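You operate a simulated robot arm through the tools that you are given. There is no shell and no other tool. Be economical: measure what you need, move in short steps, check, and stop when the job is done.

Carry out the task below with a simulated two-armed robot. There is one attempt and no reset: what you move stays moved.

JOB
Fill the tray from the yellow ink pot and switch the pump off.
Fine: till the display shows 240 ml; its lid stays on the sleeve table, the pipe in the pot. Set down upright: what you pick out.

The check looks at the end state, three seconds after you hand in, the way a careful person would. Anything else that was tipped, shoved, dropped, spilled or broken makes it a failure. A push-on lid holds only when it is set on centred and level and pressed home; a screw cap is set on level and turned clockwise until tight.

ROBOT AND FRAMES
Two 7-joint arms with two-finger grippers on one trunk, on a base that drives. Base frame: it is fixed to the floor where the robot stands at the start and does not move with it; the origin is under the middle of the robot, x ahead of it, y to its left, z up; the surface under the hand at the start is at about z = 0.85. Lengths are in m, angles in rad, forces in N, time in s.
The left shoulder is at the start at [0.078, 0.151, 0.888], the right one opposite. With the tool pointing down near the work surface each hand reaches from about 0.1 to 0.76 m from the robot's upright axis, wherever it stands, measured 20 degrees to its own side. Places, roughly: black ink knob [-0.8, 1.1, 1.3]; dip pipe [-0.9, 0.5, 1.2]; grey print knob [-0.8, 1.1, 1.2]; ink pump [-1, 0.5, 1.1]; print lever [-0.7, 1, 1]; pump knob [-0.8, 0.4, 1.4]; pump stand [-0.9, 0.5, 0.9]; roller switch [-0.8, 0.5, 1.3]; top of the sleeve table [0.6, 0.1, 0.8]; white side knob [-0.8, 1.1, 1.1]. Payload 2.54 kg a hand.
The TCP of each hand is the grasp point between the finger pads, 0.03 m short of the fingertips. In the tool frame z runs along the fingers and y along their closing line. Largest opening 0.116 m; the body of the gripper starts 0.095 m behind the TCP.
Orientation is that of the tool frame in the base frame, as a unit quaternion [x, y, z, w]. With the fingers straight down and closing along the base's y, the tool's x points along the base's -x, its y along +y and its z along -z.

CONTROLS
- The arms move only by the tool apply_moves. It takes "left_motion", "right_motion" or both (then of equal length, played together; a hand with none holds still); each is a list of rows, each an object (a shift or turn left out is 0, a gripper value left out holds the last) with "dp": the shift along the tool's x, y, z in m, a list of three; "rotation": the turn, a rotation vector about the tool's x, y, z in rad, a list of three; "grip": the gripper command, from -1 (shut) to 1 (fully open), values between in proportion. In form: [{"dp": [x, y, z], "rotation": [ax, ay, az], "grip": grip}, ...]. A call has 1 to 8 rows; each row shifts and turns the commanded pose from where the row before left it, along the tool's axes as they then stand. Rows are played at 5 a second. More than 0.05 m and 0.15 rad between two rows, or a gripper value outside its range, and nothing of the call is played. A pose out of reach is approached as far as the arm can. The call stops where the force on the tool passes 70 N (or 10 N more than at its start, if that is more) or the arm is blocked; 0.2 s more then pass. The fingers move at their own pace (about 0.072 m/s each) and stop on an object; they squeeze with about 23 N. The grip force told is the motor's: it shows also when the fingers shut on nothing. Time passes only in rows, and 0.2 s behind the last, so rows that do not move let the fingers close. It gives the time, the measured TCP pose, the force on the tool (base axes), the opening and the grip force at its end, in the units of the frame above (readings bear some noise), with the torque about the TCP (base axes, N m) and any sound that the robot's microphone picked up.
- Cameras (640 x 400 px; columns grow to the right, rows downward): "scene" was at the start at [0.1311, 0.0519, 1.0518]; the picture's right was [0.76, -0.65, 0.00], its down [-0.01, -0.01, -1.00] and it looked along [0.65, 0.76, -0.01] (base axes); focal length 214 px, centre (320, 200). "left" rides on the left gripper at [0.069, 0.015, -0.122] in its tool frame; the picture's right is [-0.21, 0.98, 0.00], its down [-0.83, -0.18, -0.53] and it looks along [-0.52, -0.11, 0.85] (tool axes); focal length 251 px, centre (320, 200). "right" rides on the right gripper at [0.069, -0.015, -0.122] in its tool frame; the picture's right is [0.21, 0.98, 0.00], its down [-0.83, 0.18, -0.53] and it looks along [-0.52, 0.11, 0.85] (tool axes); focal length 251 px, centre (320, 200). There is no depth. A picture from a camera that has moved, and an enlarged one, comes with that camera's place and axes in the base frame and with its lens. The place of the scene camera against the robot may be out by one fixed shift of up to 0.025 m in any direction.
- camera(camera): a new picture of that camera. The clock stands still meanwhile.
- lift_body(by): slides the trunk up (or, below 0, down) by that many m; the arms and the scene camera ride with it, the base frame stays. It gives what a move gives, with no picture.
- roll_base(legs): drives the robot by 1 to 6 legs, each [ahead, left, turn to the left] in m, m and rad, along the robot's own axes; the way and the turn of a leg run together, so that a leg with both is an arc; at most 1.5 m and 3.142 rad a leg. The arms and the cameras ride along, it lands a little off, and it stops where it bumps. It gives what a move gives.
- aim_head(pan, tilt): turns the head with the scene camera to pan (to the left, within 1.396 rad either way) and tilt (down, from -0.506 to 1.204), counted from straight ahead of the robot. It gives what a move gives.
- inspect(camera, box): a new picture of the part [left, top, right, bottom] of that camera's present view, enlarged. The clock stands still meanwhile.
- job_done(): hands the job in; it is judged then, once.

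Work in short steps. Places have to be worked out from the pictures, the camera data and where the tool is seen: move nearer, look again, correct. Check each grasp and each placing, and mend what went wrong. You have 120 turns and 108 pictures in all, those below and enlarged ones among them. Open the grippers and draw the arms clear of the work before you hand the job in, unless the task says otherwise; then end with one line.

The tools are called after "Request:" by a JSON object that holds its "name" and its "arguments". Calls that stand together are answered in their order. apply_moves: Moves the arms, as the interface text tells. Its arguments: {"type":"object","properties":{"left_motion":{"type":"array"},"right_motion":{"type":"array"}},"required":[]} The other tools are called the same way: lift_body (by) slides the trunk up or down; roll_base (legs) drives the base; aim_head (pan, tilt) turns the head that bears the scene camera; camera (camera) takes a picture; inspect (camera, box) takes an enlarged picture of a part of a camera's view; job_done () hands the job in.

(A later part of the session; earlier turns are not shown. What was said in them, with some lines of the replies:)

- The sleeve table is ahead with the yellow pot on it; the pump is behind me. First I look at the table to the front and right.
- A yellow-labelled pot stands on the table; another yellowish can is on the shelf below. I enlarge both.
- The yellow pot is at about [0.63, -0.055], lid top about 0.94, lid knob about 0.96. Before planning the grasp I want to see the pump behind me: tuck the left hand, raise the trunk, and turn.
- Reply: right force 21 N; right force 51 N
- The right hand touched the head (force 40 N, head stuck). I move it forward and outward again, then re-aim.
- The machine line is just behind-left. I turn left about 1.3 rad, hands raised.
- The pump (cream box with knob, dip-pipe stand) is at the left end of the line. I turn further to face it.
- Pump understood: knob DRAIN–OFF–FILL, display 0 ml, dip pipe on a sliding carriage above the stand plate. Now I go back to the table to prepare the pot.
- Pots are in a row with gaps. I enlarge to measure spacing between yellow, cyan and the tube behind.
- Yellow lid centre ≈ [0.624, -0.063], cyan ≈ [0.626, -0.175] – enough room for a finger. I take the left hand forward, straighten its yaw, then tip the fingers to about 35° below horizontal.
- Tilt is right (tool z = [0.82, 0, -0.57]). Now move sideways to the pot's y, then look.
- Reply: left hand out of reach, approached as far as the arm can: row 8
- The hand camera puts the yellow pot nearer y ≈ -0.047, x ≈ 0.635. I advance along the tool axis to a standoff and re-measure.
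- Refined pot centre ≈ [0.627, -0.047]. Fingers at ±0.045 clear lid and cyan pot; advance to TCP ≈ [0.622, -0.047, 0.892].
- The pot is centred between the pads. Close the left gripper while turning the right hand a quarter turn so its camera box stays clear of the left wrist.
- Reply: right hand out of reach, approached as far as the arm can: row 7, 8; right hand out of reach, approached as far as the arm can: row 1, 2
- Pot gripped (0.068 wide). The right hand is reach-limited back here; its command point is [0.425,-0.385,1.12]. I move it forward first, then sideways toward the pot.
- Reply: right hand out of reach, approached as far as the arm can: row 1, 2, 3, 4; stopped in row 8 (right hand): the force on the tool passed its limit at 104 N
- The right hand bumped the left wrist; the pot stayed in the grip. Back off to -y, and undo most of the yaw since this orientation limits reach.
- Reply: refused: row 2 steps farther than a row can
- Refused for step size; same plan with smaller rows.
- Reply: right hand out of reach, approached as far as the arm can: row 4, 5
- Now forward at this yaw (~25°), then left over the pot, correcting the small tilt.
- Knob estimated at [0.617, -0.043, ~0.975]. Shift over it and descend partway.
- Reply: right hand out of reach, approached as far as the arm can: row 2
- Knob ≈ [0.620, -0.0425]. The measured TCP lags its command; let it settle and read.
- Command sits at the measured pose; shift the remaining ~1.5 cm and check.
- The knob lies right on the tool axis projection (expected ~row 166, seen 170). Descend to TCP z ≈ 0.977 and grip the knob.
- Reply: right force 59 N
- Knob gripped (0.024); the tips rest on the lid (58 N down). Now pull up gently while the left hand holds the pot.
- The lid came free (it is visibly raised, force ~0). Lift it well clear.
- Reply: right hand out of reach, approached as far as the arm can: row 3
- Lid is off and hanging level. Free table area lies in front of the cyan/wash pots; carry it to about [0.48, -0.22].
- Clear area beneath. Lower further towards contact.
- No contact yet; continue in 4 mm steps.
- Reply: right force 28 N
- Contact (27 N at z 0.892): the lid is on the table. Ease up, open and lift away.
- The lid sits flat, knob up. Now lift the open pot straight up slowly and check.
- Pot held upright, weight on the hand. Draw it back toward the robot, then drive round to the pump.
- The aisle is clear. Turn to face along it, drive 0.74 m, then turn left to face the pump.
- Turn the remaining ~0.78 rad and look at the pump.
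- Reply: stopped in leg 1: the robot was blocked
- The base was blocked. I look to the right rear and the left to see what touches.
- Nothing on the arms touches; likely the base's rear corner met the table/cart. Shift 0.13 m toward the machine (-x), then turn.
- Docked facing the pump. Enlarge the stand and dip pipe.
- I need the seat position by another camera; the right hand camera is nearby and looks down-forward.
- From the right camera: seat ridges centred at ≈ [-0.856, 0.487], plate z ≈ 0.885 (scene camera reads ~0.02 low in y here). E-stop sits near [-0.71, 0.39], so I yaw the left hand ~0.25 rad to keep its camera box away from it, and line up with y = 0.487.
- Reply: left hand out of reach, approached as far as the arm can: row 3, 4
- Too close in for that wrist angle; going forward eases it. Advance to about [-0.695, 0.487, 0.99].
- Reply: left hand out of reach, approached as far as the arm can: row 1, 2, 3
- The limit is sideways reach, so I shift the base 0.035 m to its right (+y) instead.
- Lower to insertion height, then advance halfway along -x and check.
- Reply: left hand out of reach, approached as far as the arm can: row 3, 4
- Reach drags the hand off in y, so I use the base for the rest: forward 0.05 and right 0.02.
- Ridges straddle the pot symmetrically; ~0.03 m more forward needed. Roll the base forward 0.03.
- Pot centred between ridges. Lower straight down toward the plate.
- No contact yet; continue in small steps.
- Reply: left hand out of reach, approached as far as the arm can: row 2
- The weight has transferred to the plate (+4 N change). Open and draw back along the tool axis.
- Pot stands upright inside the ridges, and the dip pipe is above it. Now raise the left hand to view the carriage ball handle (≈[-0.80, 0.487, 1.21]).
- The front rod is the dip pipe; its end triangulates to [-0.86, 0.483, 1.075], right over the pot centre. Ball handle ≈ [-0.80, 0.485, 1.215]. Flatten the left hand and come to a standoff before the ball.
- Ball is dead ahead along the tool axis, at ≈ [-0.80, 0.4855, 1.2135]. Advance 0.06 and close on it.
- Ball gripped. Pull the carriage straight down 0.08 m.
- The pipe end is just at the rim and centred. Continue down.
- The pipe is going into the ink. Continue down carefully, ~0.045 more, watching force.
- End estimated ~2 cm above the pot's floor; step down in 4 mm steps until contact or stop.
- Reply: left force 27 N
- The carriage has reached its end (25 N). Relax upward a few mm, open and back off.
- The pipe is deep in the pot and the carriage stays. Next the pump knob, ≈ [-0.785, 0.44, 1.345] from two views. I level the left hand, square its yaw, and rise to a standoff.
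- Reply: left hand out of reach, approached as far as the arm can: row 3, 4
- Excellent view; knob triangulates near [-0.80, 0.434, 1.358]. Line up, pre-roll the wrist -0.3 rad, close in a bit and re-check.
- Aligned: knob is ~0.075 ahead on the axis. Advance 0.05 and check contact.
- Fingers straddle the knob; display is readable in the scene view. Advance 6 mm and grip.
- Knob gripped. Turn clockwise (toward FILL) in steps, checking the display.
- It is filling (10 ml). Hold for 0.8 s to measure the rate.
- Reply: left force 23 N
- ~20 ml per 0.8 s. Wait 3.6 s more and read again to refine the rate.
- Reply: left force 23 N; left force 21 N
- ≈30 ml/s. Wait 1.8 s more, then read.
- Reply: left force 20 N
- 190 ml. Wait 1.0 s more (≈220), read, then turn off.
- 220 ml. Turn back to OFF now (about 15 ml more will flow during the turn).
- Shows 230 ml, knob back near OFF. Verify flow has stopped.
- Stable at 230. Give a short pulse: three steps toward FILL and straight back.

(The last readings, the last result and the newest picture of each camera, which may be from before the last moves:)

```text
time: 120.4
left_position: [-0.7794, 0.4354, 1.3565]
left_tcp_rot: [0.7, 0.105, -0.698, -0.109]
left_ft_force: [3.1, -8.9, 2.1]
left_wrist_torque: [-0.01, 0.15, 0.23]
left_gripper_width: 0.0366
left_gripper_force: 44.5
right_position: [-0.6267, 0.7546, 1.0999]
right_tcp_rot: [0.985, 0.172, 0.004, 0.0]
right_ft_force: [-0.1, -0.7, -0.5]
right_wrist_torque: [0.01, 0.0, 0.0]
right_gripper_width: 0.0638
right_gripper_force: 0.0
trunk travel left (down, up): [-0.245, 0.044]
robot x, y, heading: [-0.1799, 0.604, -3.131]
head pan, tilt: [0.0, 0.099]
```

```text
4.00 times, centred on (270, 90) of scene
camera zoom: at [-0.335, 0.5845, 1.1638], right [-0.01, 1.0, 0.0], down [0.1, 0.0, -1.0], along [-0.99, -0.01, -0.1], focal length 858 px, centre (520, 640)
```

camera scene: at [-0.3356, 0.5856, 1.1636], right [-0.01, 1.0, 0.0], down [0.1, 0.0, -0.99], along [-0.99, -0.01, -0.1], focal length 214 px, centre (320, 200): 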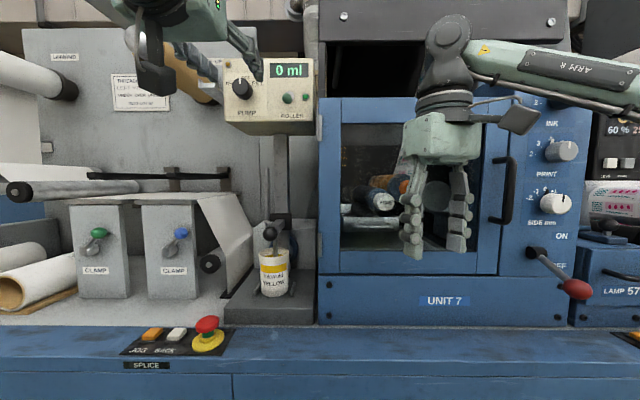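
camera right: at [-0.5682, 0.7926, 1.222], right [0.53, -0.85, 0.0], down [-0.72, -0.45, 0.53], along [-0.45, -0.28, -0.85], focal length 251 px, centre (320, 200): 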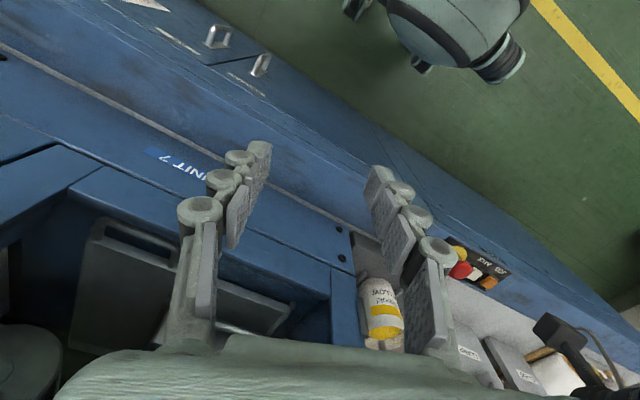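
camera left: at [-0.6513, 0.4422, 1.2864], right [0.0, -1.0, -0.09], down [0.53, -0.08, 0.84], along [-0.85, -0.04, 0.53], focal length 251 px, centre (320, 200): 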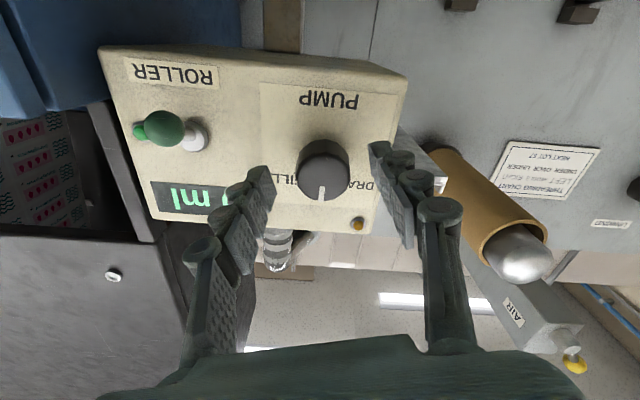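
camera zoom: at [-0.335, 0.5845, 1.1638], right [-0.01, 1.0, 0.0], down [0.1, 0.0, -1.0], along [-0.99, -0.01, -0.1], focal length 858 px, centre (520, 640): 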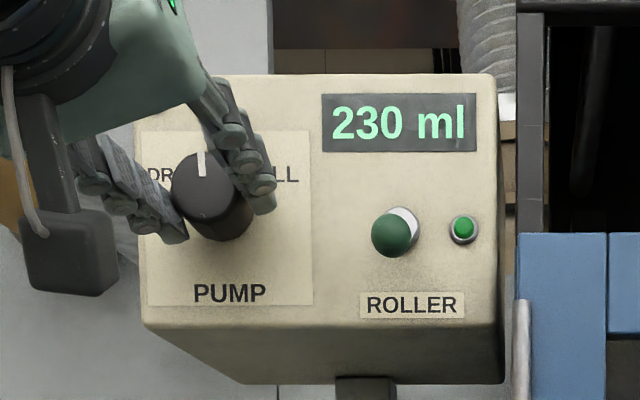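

Still 230. A slightly larger pulse.

Request:
{"name": "apply_moves", "arguments": {"left_motion": [{"rotation": [0, 0, 0.148]}, {"rotation": [0, 0, 0.148]}, {"rotation": [0, 0, 0.148]}, {"rotation": [0, 0, 0.06]}, {"rotation": [0, 0, -0.148]}, {"rotation": [0, 0, -0.148]}, {"rotation": [0, 0, -0.148]}, {"rotation": [0, 0, -0.06]}]}}

Request:
{"name": "inspect", "arguments": {"camera": "scene", "box": [200, 40, 340, 140]}}

```text
time: 122.2
left_position: [-0.78, 0.4348, 1.356]
left_tcp_rot: [0.7, 0.105, -0.698, -0.109]
left_ft_force: [4.3, -8.0, 0.7]
left_wrist_torque: [-0.01, -0.4, -0.02]
left_gripper_width: 0.0364
left_gripper_force: 44.6
right_position: [-0.6264, 0.7559, 1.1002]
right_tcp_rot: [0.985, 0.171, 0.003, 0.0]
right_ft_force: [-1.2, 0.0, 0.3]
right_wrist_torque: [-0.02, -0.01, -0.01]
right_gripper_width: 0.0639
right_gripper_force: 0.1
trunk travel left (down, up): [-0.245, 0.044]
robot x, y, heading: [-0.1808, 0.6054, -3.129]
head pan, tilt: [0.0, 0.099]
```

```text
4.00 times, centred on (270, 90) of scene
camera zoom: at [-0.3349, 0.5846, 1.1638], right [-0.01, 1.0, 0.0], down [0.1, 0.0, -1.0], along [-1.0, -0.01, -0.1], focal length 858 px, centre (520, 640)
```

zoom: 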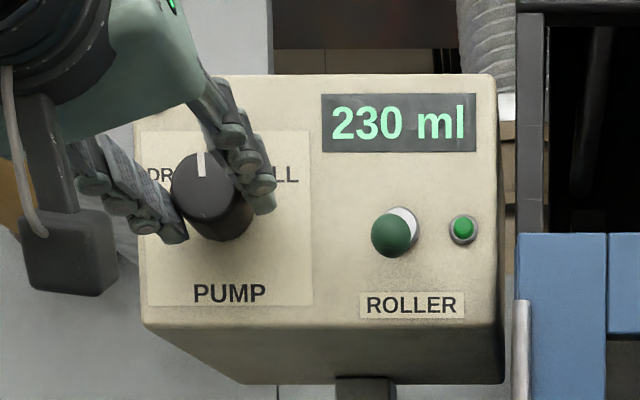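

Still 230; use the full four steps out and straight back.

Request:
{"name": "apply_moves", "arguments": {"left_motion": [{"rotation": [0, 0, 0.148]}, {"rotation": [0, 0, 0.148]}, {"rotation": [0, 0, 0.148]}, {"rotation": [0, 0, 0.12]}, {"rotation": [0, 0, -0.12]}, {"rotation": [0, 0, -0.148]}, {"rotation": [0, 0, -0.148]}, {"rotation": [0, 0, -0.148]}]}}

Request:
{"name": "inspect", "arguments": {"camera": "scene", "box": [200, 40, 340, 140]}}

```text
time: 124.0
left_position: [-0.7798, 0.4353, 1.3554]
left_tcp_rot: [0.7, 0.106, -0.697, -0.112]
left_ft_force: [-1.2, -6.7, -2.2]
left_wrist_torque: [-0.01, 1.01, 0.23]
left_gripper_width: 0.0364
left_gripper_force: 45.3
right_position: [-0.6286, 0.7568, 1.0992]
right_tcp_rot: [0.985, 0.171, 0.004, 0.0]
right_ft_force: [0.1, -0.6, 0.4]
right_wrist_torque: [0.02, 0.03, -0.04]
right_gripper_width: 0.0636
right_gripper_force: 0.0
trunk travel left (down, up): [-0.245, 0.044]
robot x, y, heading: [-0.1794, 0.604, -3.13]
head pan, tilt: [0.0, 0.099]
```

```text
4.00 times, centred on (270, 90) of scene
camera zoom: at [-0.3357, 0.5846, 1.1636], right [-0.01, 1.0, 0.0], down [0.1, 0.0, -0.99], along [-0.99, -0.01, -0.1], focal length 858 px, centre (520, 640)
```

zoom: 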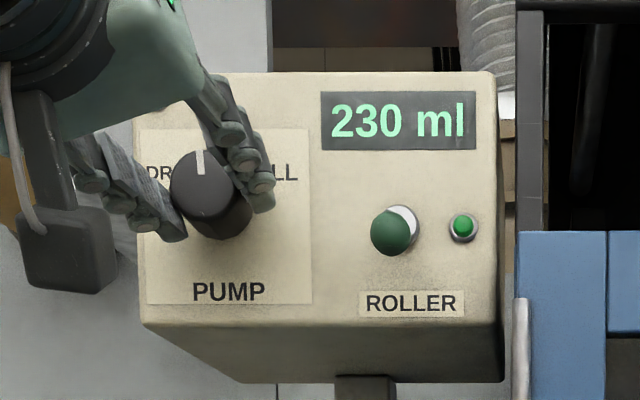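

Still 230 (maybe growing within the rounding). One more pulse at the full 0.592 angle.

Request:
{"name": "apply_moves", "arguments": {"left_motion": [{"rotation": [0, 0, 0.148]}, {"rotation": [0, 0, 0.148]}, {"rotation": [0, 0, 0.148]}, {"rotation": [0, 0, 0.148]}, {"rotation": [0, 0, -0.148]}, {"rotation": [0, 0, -0.148]}, {"rotation": [0, 0, -0.148]}, {"rotation": [0, 0, -0.148]}]}}

Request:
{"name": "inspect", "arguments": {"camera": "scene", "box": [200, 40, 340, 140]}}

```text
time: 125.8
left_position: [-0.7801, 0.4356, 1.3564]
left_tcp_rot: [0.7, 0.106, -0.698, -0.11]
left_ft_force: [0.6, -9.8, -3.5]
left_wrist_torque: [0.01, 0.85, 0.31]
left_gripper_width: 0.0363
left_gripper_force: 45.0
right_position: [-0.6283, 0.7556, 1.099]
right_tcp_rot: [0.985, 0.171, 0.004, 0.0]
right_ft_force: [-0.3, 0.9, 0.6]
right_wrist_torque: [-0.01, -0.04, 0.03]
right_gripper_width: 0.0639
right_gripper_force: 0.1
trunk travel left (down, up): [-0.245, 0.044]
robot x, y, heading: [-0.1796, 0.6087, -3.131]
head pan, tilt: [0.0, 0.099]
```

```text
4.00 times, centred on (270, 90) of scene
camera zoom: at [-0.3356, 0.5844, 1.1637], right [-0.01, 1.0, 0.0], down [0.1, 0.0, -1.0], along [-0.99, -0.01, -0.1], focal length 858 px, centre (520, 640)
```

zoom: 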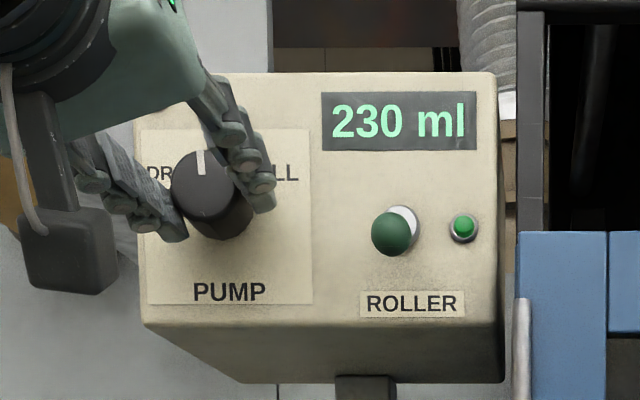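

Hold one row (0.2 s) at the peak this time.

Request:
{"name": "apply_moves", "arguments": {"left_motion": [{"rotation": [0, 0, 0.148]}, {"rotation": [0, 0, 0.148]}, {"rotation": [0, 0, 0.148]}, {"rotation": [0, 0, 0.148]}, {}, {"rotation": [0, 0, -0.148]}, {"rotation": [0, 0, -0.148]}, {"rotation": [0, 0, -0.148]}]}}

Request:
{"name": "apply_moves", "arguments": {"left_motion": [{"rotation": [0, 0, -0.148]}, {}]}}

Request:
{"name": "inspect", "arguments": {"camera": "scene", "box": [200, 40, 340, 140]}}

```text
time: 127.6
left_position: [-0.7793, 0.4352, 1.3563]
left_tcp_rot: [0.706, 0.054, -0.704, -0.057]
left_ft_force: [2.3, -10.2, -1.1]
left_wrist_torque: [0.06, 0.96, 0.33]
left_gripper_width: 0.0363
left_gripper_force: 44.7
right_position: [-0.6264, 0.7558, 1.0994]
right_tcp_rot: [0.985, 0.17, 0.003, -0.002]
right_ft_force: [0.9, 0.1, -0.6]
right_wrist_torque: [0.01, 0.01, 0.03]
right_gripper_width: 0.0639
right_gripper_force: 0.1
trunk travel left (down, up): [-0.245, 0.044]
robot x, y, heading: [-0.1779, 0.6024, -3.126]
head pan, tilt: [0.0, 0.099]
```

```text
time: 128.2
left_position: [-0.7793, 0.4357, 1.3575]
left_tcp_rot: [0.7, 0.106, -0.698, -0.108]
left_ft_force: [-0.1, -7.1, 1.3]
left_wrist_torque: [0.04, 0.47, 0.06]
left_gripper_width: 0.0363
left_gripper_force: 44.9
right_position: [-0.6272, 0.7569, 1.0994]
right_tcp_rot: [0.985, 0.17, 0.003, -0.001]
right_ft_force: [0.9, 0.5, 0.6]
right_wrist_torque: [0.0, -0.02, -0.02]
right_gripper_width: 0.0639
right_gripper_force: 0.0
trunk travel left (down, up): [-0.245, 0.044]
robot x, y, heading: [-0.1785, 0.6019, -3.128]
head pan, tilt: [0.0, 0.099]
```

```text
4.00 times, centred on (270, 90) of scene
camera zoom: at [-0.3354, 0.5846, 1.1637], right [-0.01, 1.0, 0.0], down [0.1, 0.0, -1.0], along [-0.99, -0.01, -0.1], focal length 858 px, centre (520, 640)
```

zoom: 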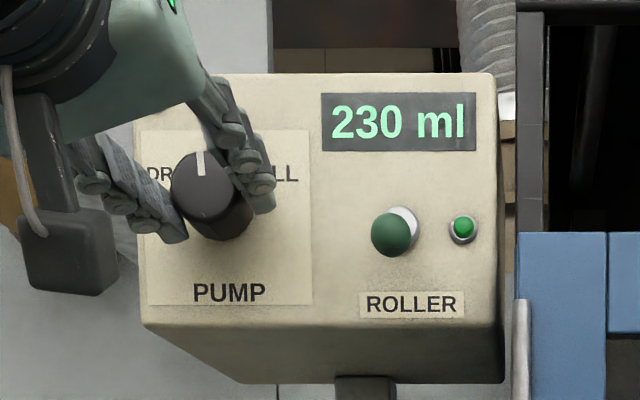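

Odd. Go to the peak and look at knob pointer and display there.

Request:
{"name": "apply_moves", "arguments": {"left_motion": [{"rotation": [0, 0, 0.148]}, {"rotation": [0, 0, 0.148]}, {"rotation": [0, 0, 0.148]}, {"rotation": [0, 0, 0.148]}]}}

Request:
{"name": "inspect", "arguments": {"camera": "scene", "box": [200, 40, 340, 140]}}

```text
time: 129.2
left_position: [-0.7796, 0.4319, 1.3562]
left_tcp_rot: [0.7, -0.102, -0.699, 0.102]
left_ft_force: [0.3, -11.2, 3.0]
left_wrist_torque: [0.07, -1.09, 0.63]
left_gripper_width: 0.0364
left_gripper_force: 45.0
right_position: [-0.6279, 0.7559, 1.0987]
right_tcp_rot: [0.985, 0.172, 0.003, -0.002]
right_ft_force: [-0.6, 0.4, 0.2]
right_wrist_torque: [0.02, 0.03, -0.05]
right_gripper_width: 0.0637
right_gripper_force: 0.1
trunk travel left (down, up): [-0.245, 0.044]
robot x, y, heading: [-0.1783, 0.6055, -3.129]
head pan, tilt: [0.0, 0.099]
```

```text
4.00 times, centred on (270, 90) of scene
camera zoom: at [-0.3354, 0.584, 1.1637], right [-0.01, 1.0, 0.0], down [0.1, 0.0, -1.0], along [-0.99, -0.01, -0.1], focal length 858 px, centre (520, 640)
```

zoom: 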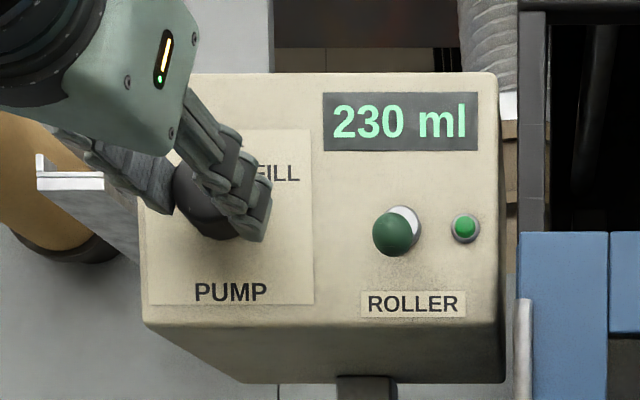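

Request:
{"name": "inspect", "arguments": {"camera": "left", "box": [220, 80, 420, 220]}}

```text
2.86 times, centred on (320, 150) of left
camera zoom: at [-0.6582, 0.3985, 1.2946], right [0.0, -0.88, 0.48], down [0.53, 0.41, 0.74], along [-0.85, 0.26, 0.47], focal length 718 px, centre (320, 343)
```

zoom: 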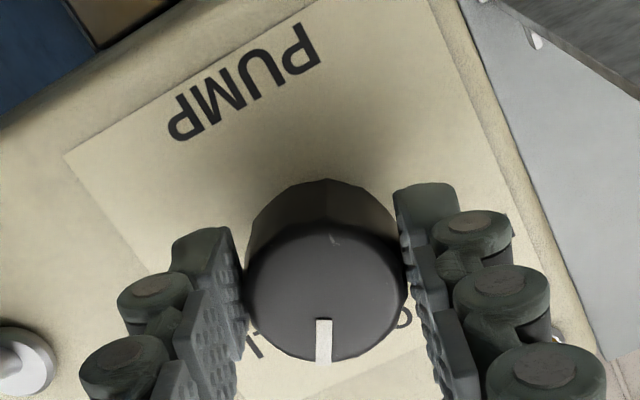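

The pointer is only ~17° — the knob slipped in the grip. Turn further until flow begins, in small steps.

Request:
{"name": "apply_moves", "arguments": {"left_motion": [{"rotation": [0, 0, 0.12]}]}}

Request:
{"name": "inspect", "arguments": {"camera": "scene", "box": [200, 40, 340, 140]}}

```text
time: 129.6
left_position: [-0.779, 0.4318, 1.3566]
left_tcp_rot: [0.693, -0.143, -0.692, 0.142]
left_ft_force: [-0.2, -14.1, 5.6]
left_wrist_torque: [0.06, -0.87, 0.81]
left_gripper_width: 0.0363
left_gripper_force: 45.1
right_position: [-0.6278, 0.7547, 1.0995]
right_tcp_rot: [0.985, 0.172, 0.003, -0.001]
right_ft_force: [-0.1, 0.8, 1.2]
right_wrist_torque: [0.0, -0.03, 0.0]
right_gripper_width: 0.0639
right_gripper_force: 0.0
trunk travel left (down, up): [-0.245, 0.044]
robot x, y, heading: [-0.1811, 0.6037, -3.124]
head pan, tilt: [0.0, 0.099]
```

```text
4.00 times, centred on (270, 90) of scene
camera zoom: at [-0.3352, 0.5834, 1.1637], right [-0.01, 1.0, 0.0], down [0.1, 0.0, -1.0], along [-0.99, -0.01, -0.1], focal length 858 px, centre (520, 640)
```

zoom: 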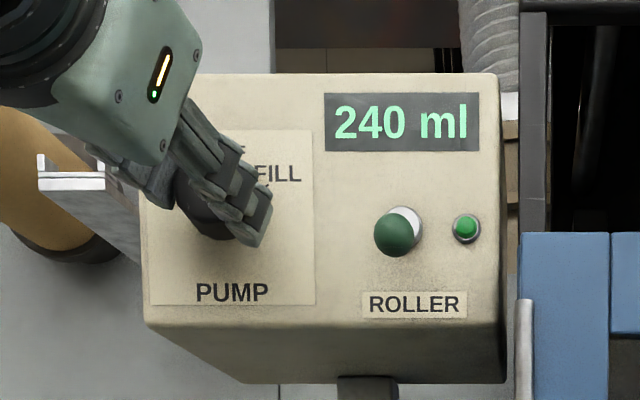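

240 ml now. Turn back immediately.

Request:
{"name": "apply_moves", "arguments": {"left_motion": [{"rotation": [0, 0, -0.15]}, {"rotation": [0, 0, -0.15]}, {"rotation": [0, 0, -0.15]}, {"rotation": [0, 0, -0.15]}]}}

Request:
{"name": "inspect", "arguments": {"camera": "scene", "box": [200, 40, 340, 140]}}

Request:
{"name": "inspect", "arguments": {"camera": "left", "box": [220, 80, 420, 220]}}

```text
time: 130.6
left_position: [-0.7792, 0.4347, 1.3561]
left_tcp_rot: [0.705, 0.067, -0.703, -0.071]
left_ft_force: [1.3, -12.1, 1.9]
left_wrist_torque: [0.1, 0.97, 0.33]
left_gripper_width: 0.0362
left_gripper_force: 44.9
right_position: [-0.6278, 0.7557, 1.0979]
right_tcp_rot: [0.985, 0.171, 0.003, -0.001]
right_ft_force: [0.1, 0.5, 1.0]
right_wrist_torque: [0.02, -0.04, 0.0]
right_gripper_width: 0.0635
right_gripper_force: 0.1
trunk travel left (down, up): [-0.245, 0.044]
robot x, y, heading: [-0.1807, 0.6036, -3.128]
head pan, tilt: [0.0, 0.099]
```

```text
4.00 times, centred on (270, 90) of scene
camera zoom: at [-0.3351, 0.584, 1.1637], right [-0.01, 1.0, 0.0], down [0.1, 0.0, -1.0], along [-0.99, -0.01, -0.1], focal length 858 px, centre (520, 640)
```

zoom: 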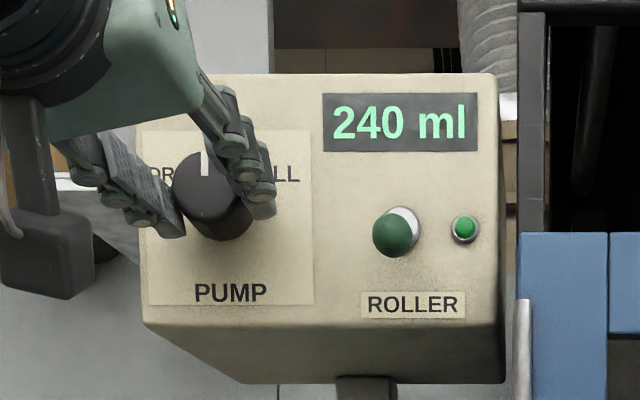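

```text
2.86 times, centred on (320, 150) of left
camera zoom: at [-0.6581, 0.433, 1.2856], right [-0.01, -1.0, 0.02], down [0.53, 0.01, 0.85], along [-0.85, 0.02, 0.53], focal length 718 px, centre (320, 343)
```

zoom: 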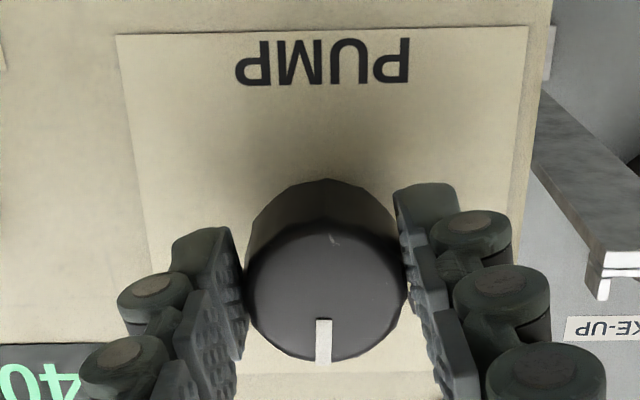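

Camera is level and the pointer is straight at OFF; display 240. Release the knob and back away.

Request:
{"name": "apply_moves", "arguments": {"left_motion": [{"grip": 0.1}, {}, {}, {"dp": [0, 0, -0.03]}, {"dp": [0, 0, -0.04]}, {"dp": [0, 0, -0.04]}]}}

Request:
{"name": "inspect", "arguments": {"camera": "scene", "box": [200, 40, 340, 140]}}

Request:
{"name": "inspect", "arguments": {"camera": "scene", "box": [200, 140, 340, 320]}}

```text
time: 132.0
left_position: [-0.669, 0.4379, 1.3572]
left_tcp_rot: [0.705, 0.066, -0.703, -0.068]
left_ft_force: [0.1, -0.2, 0.4]
left_wrist_torque: [0.0, -0.01, 0.05]
left_gripper_width: 0.0637
left_gripper_force: 0.2
right_position: [-0.6268, 0.7581, 1.099]
right_tcp_rot: [0.985, 0.172, 0.003, 0.0]
right_ft_force: [0.7, -0.1, 0.7]
right_wrist_torque: [-0.02, 0.03, 0.01]
right_gripper_width: 0.064
right_gripper_force: 0.0
trunk travel left (down, up): [-0.245, 0.044]
robot x, y, heading: [-0.1822, 0.6032, -3.127]
head pan, tilt: [0.0, 0.099]
```

```text
4.00 times, centred on (270, 90) of scene
camera zoom: at [-0.3349, 0.5857, 1.1638], right [-0.01, 1.0, 0.0], down [0.1, 0.0, -1.0], along [-1.0, -0.01, -0.1], focal length 858 px, centre (520, 640)
```

zoom: 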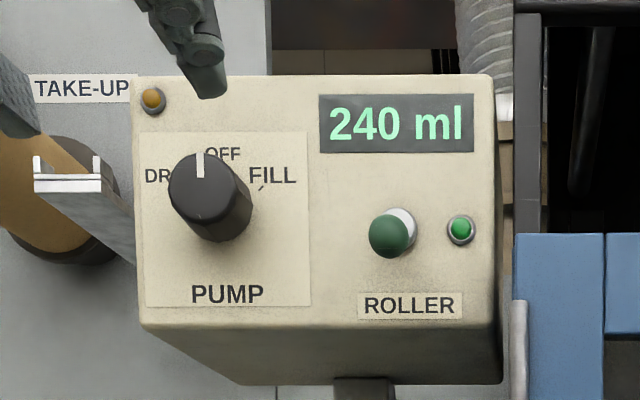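

```text
2.22 times, centred on (270, 230) of scene
camera zoom: at [-0.3349, 0.5857, 1.1638], right [-0.01, 1.0, 0.0], down [0.1, 0.0, -1.0], along [-1.0, -0.01, -0.1], focal length 477 px, centre (431, 133)
```

zoom: 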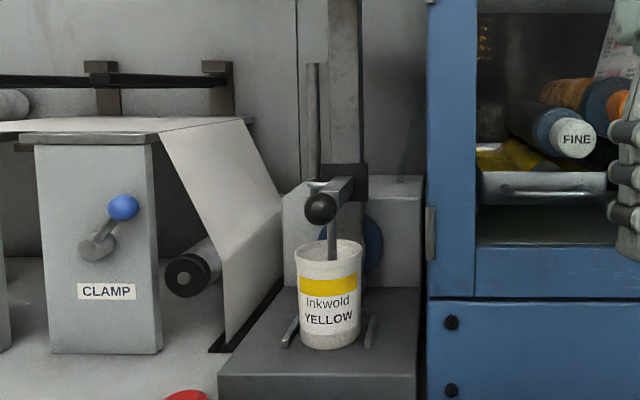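

Display 240 ml, knob at OFF, pipe in the upright pot, ink in the tray. Draw the left hand further clear and confirm the display holds.

Request:
{"name": "apply_moves", "arguments": {"left_motion": [{"dp": [0, 0, -0.04], "grip": 1}, {"dp": [0, 0, -0.04]}, {}, {}]}}

Request:
{"name": "camera", "arguments": {"camera": "scene"}}

```text
time: 133.0
left_position: [-0.591, 0.4327, 1.3567]
left_tcp_rot: [0.705, 0.065, -0.703, -0.069]
left_ft_force: [0.0, -0.9, -0.2]
left_wrist_torque: [-0.02, -0.03, 0.02]
left_gripper_width: 0.1161
left_gripper_force: 0.1
right_position: [-0.6284, 0.7566, 1.0989]
right_tcp_rot: [0.985, 0.171, 0.003, -0.002]
right_ft_force: [0.1, -0.7, -0.3]
right_wrist_torque: [0.03, 0.0, 0.01]
right_gripper_width: 0.0636
right_gripper_force: 0.1
trunk travel left (down, up): [-0.245, 0.044]
robot x, y, heading: [-0.1773, 0.6053, -3.127]
head pan, tilt: [0.0, 0.099]
```

```text
9 pictures are left
camera scene: at [-0.3355, 0.5857, 1.1637], right [-0.01, 1.0, 0.0], down [0.1, 0.0, -1.0], along [-0.99, -0.01, -0.1], focal length 214 px, centre (320, 200)
```

scene: 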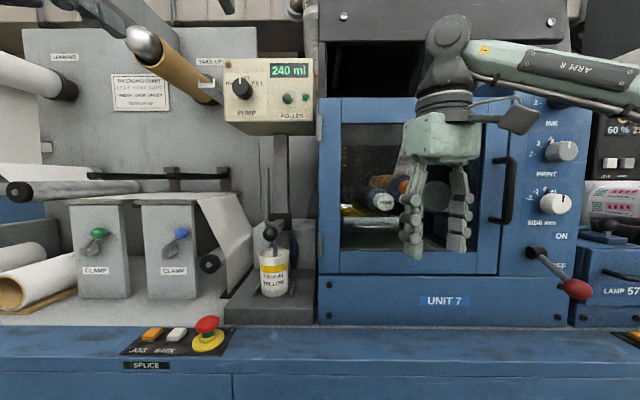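

The display holds at 240 ml, both hands are clear, and everything stands upright. Handing in.

Request:
{"name": "job_done", "arguments": {}}

```text
The job is handed in.
```

I filled the tray with yellow ink until the display showed 240 ml and turned the pump off. The pot stands upright on the pump stand with the pipe in it, and its lid is on the sleeve table.
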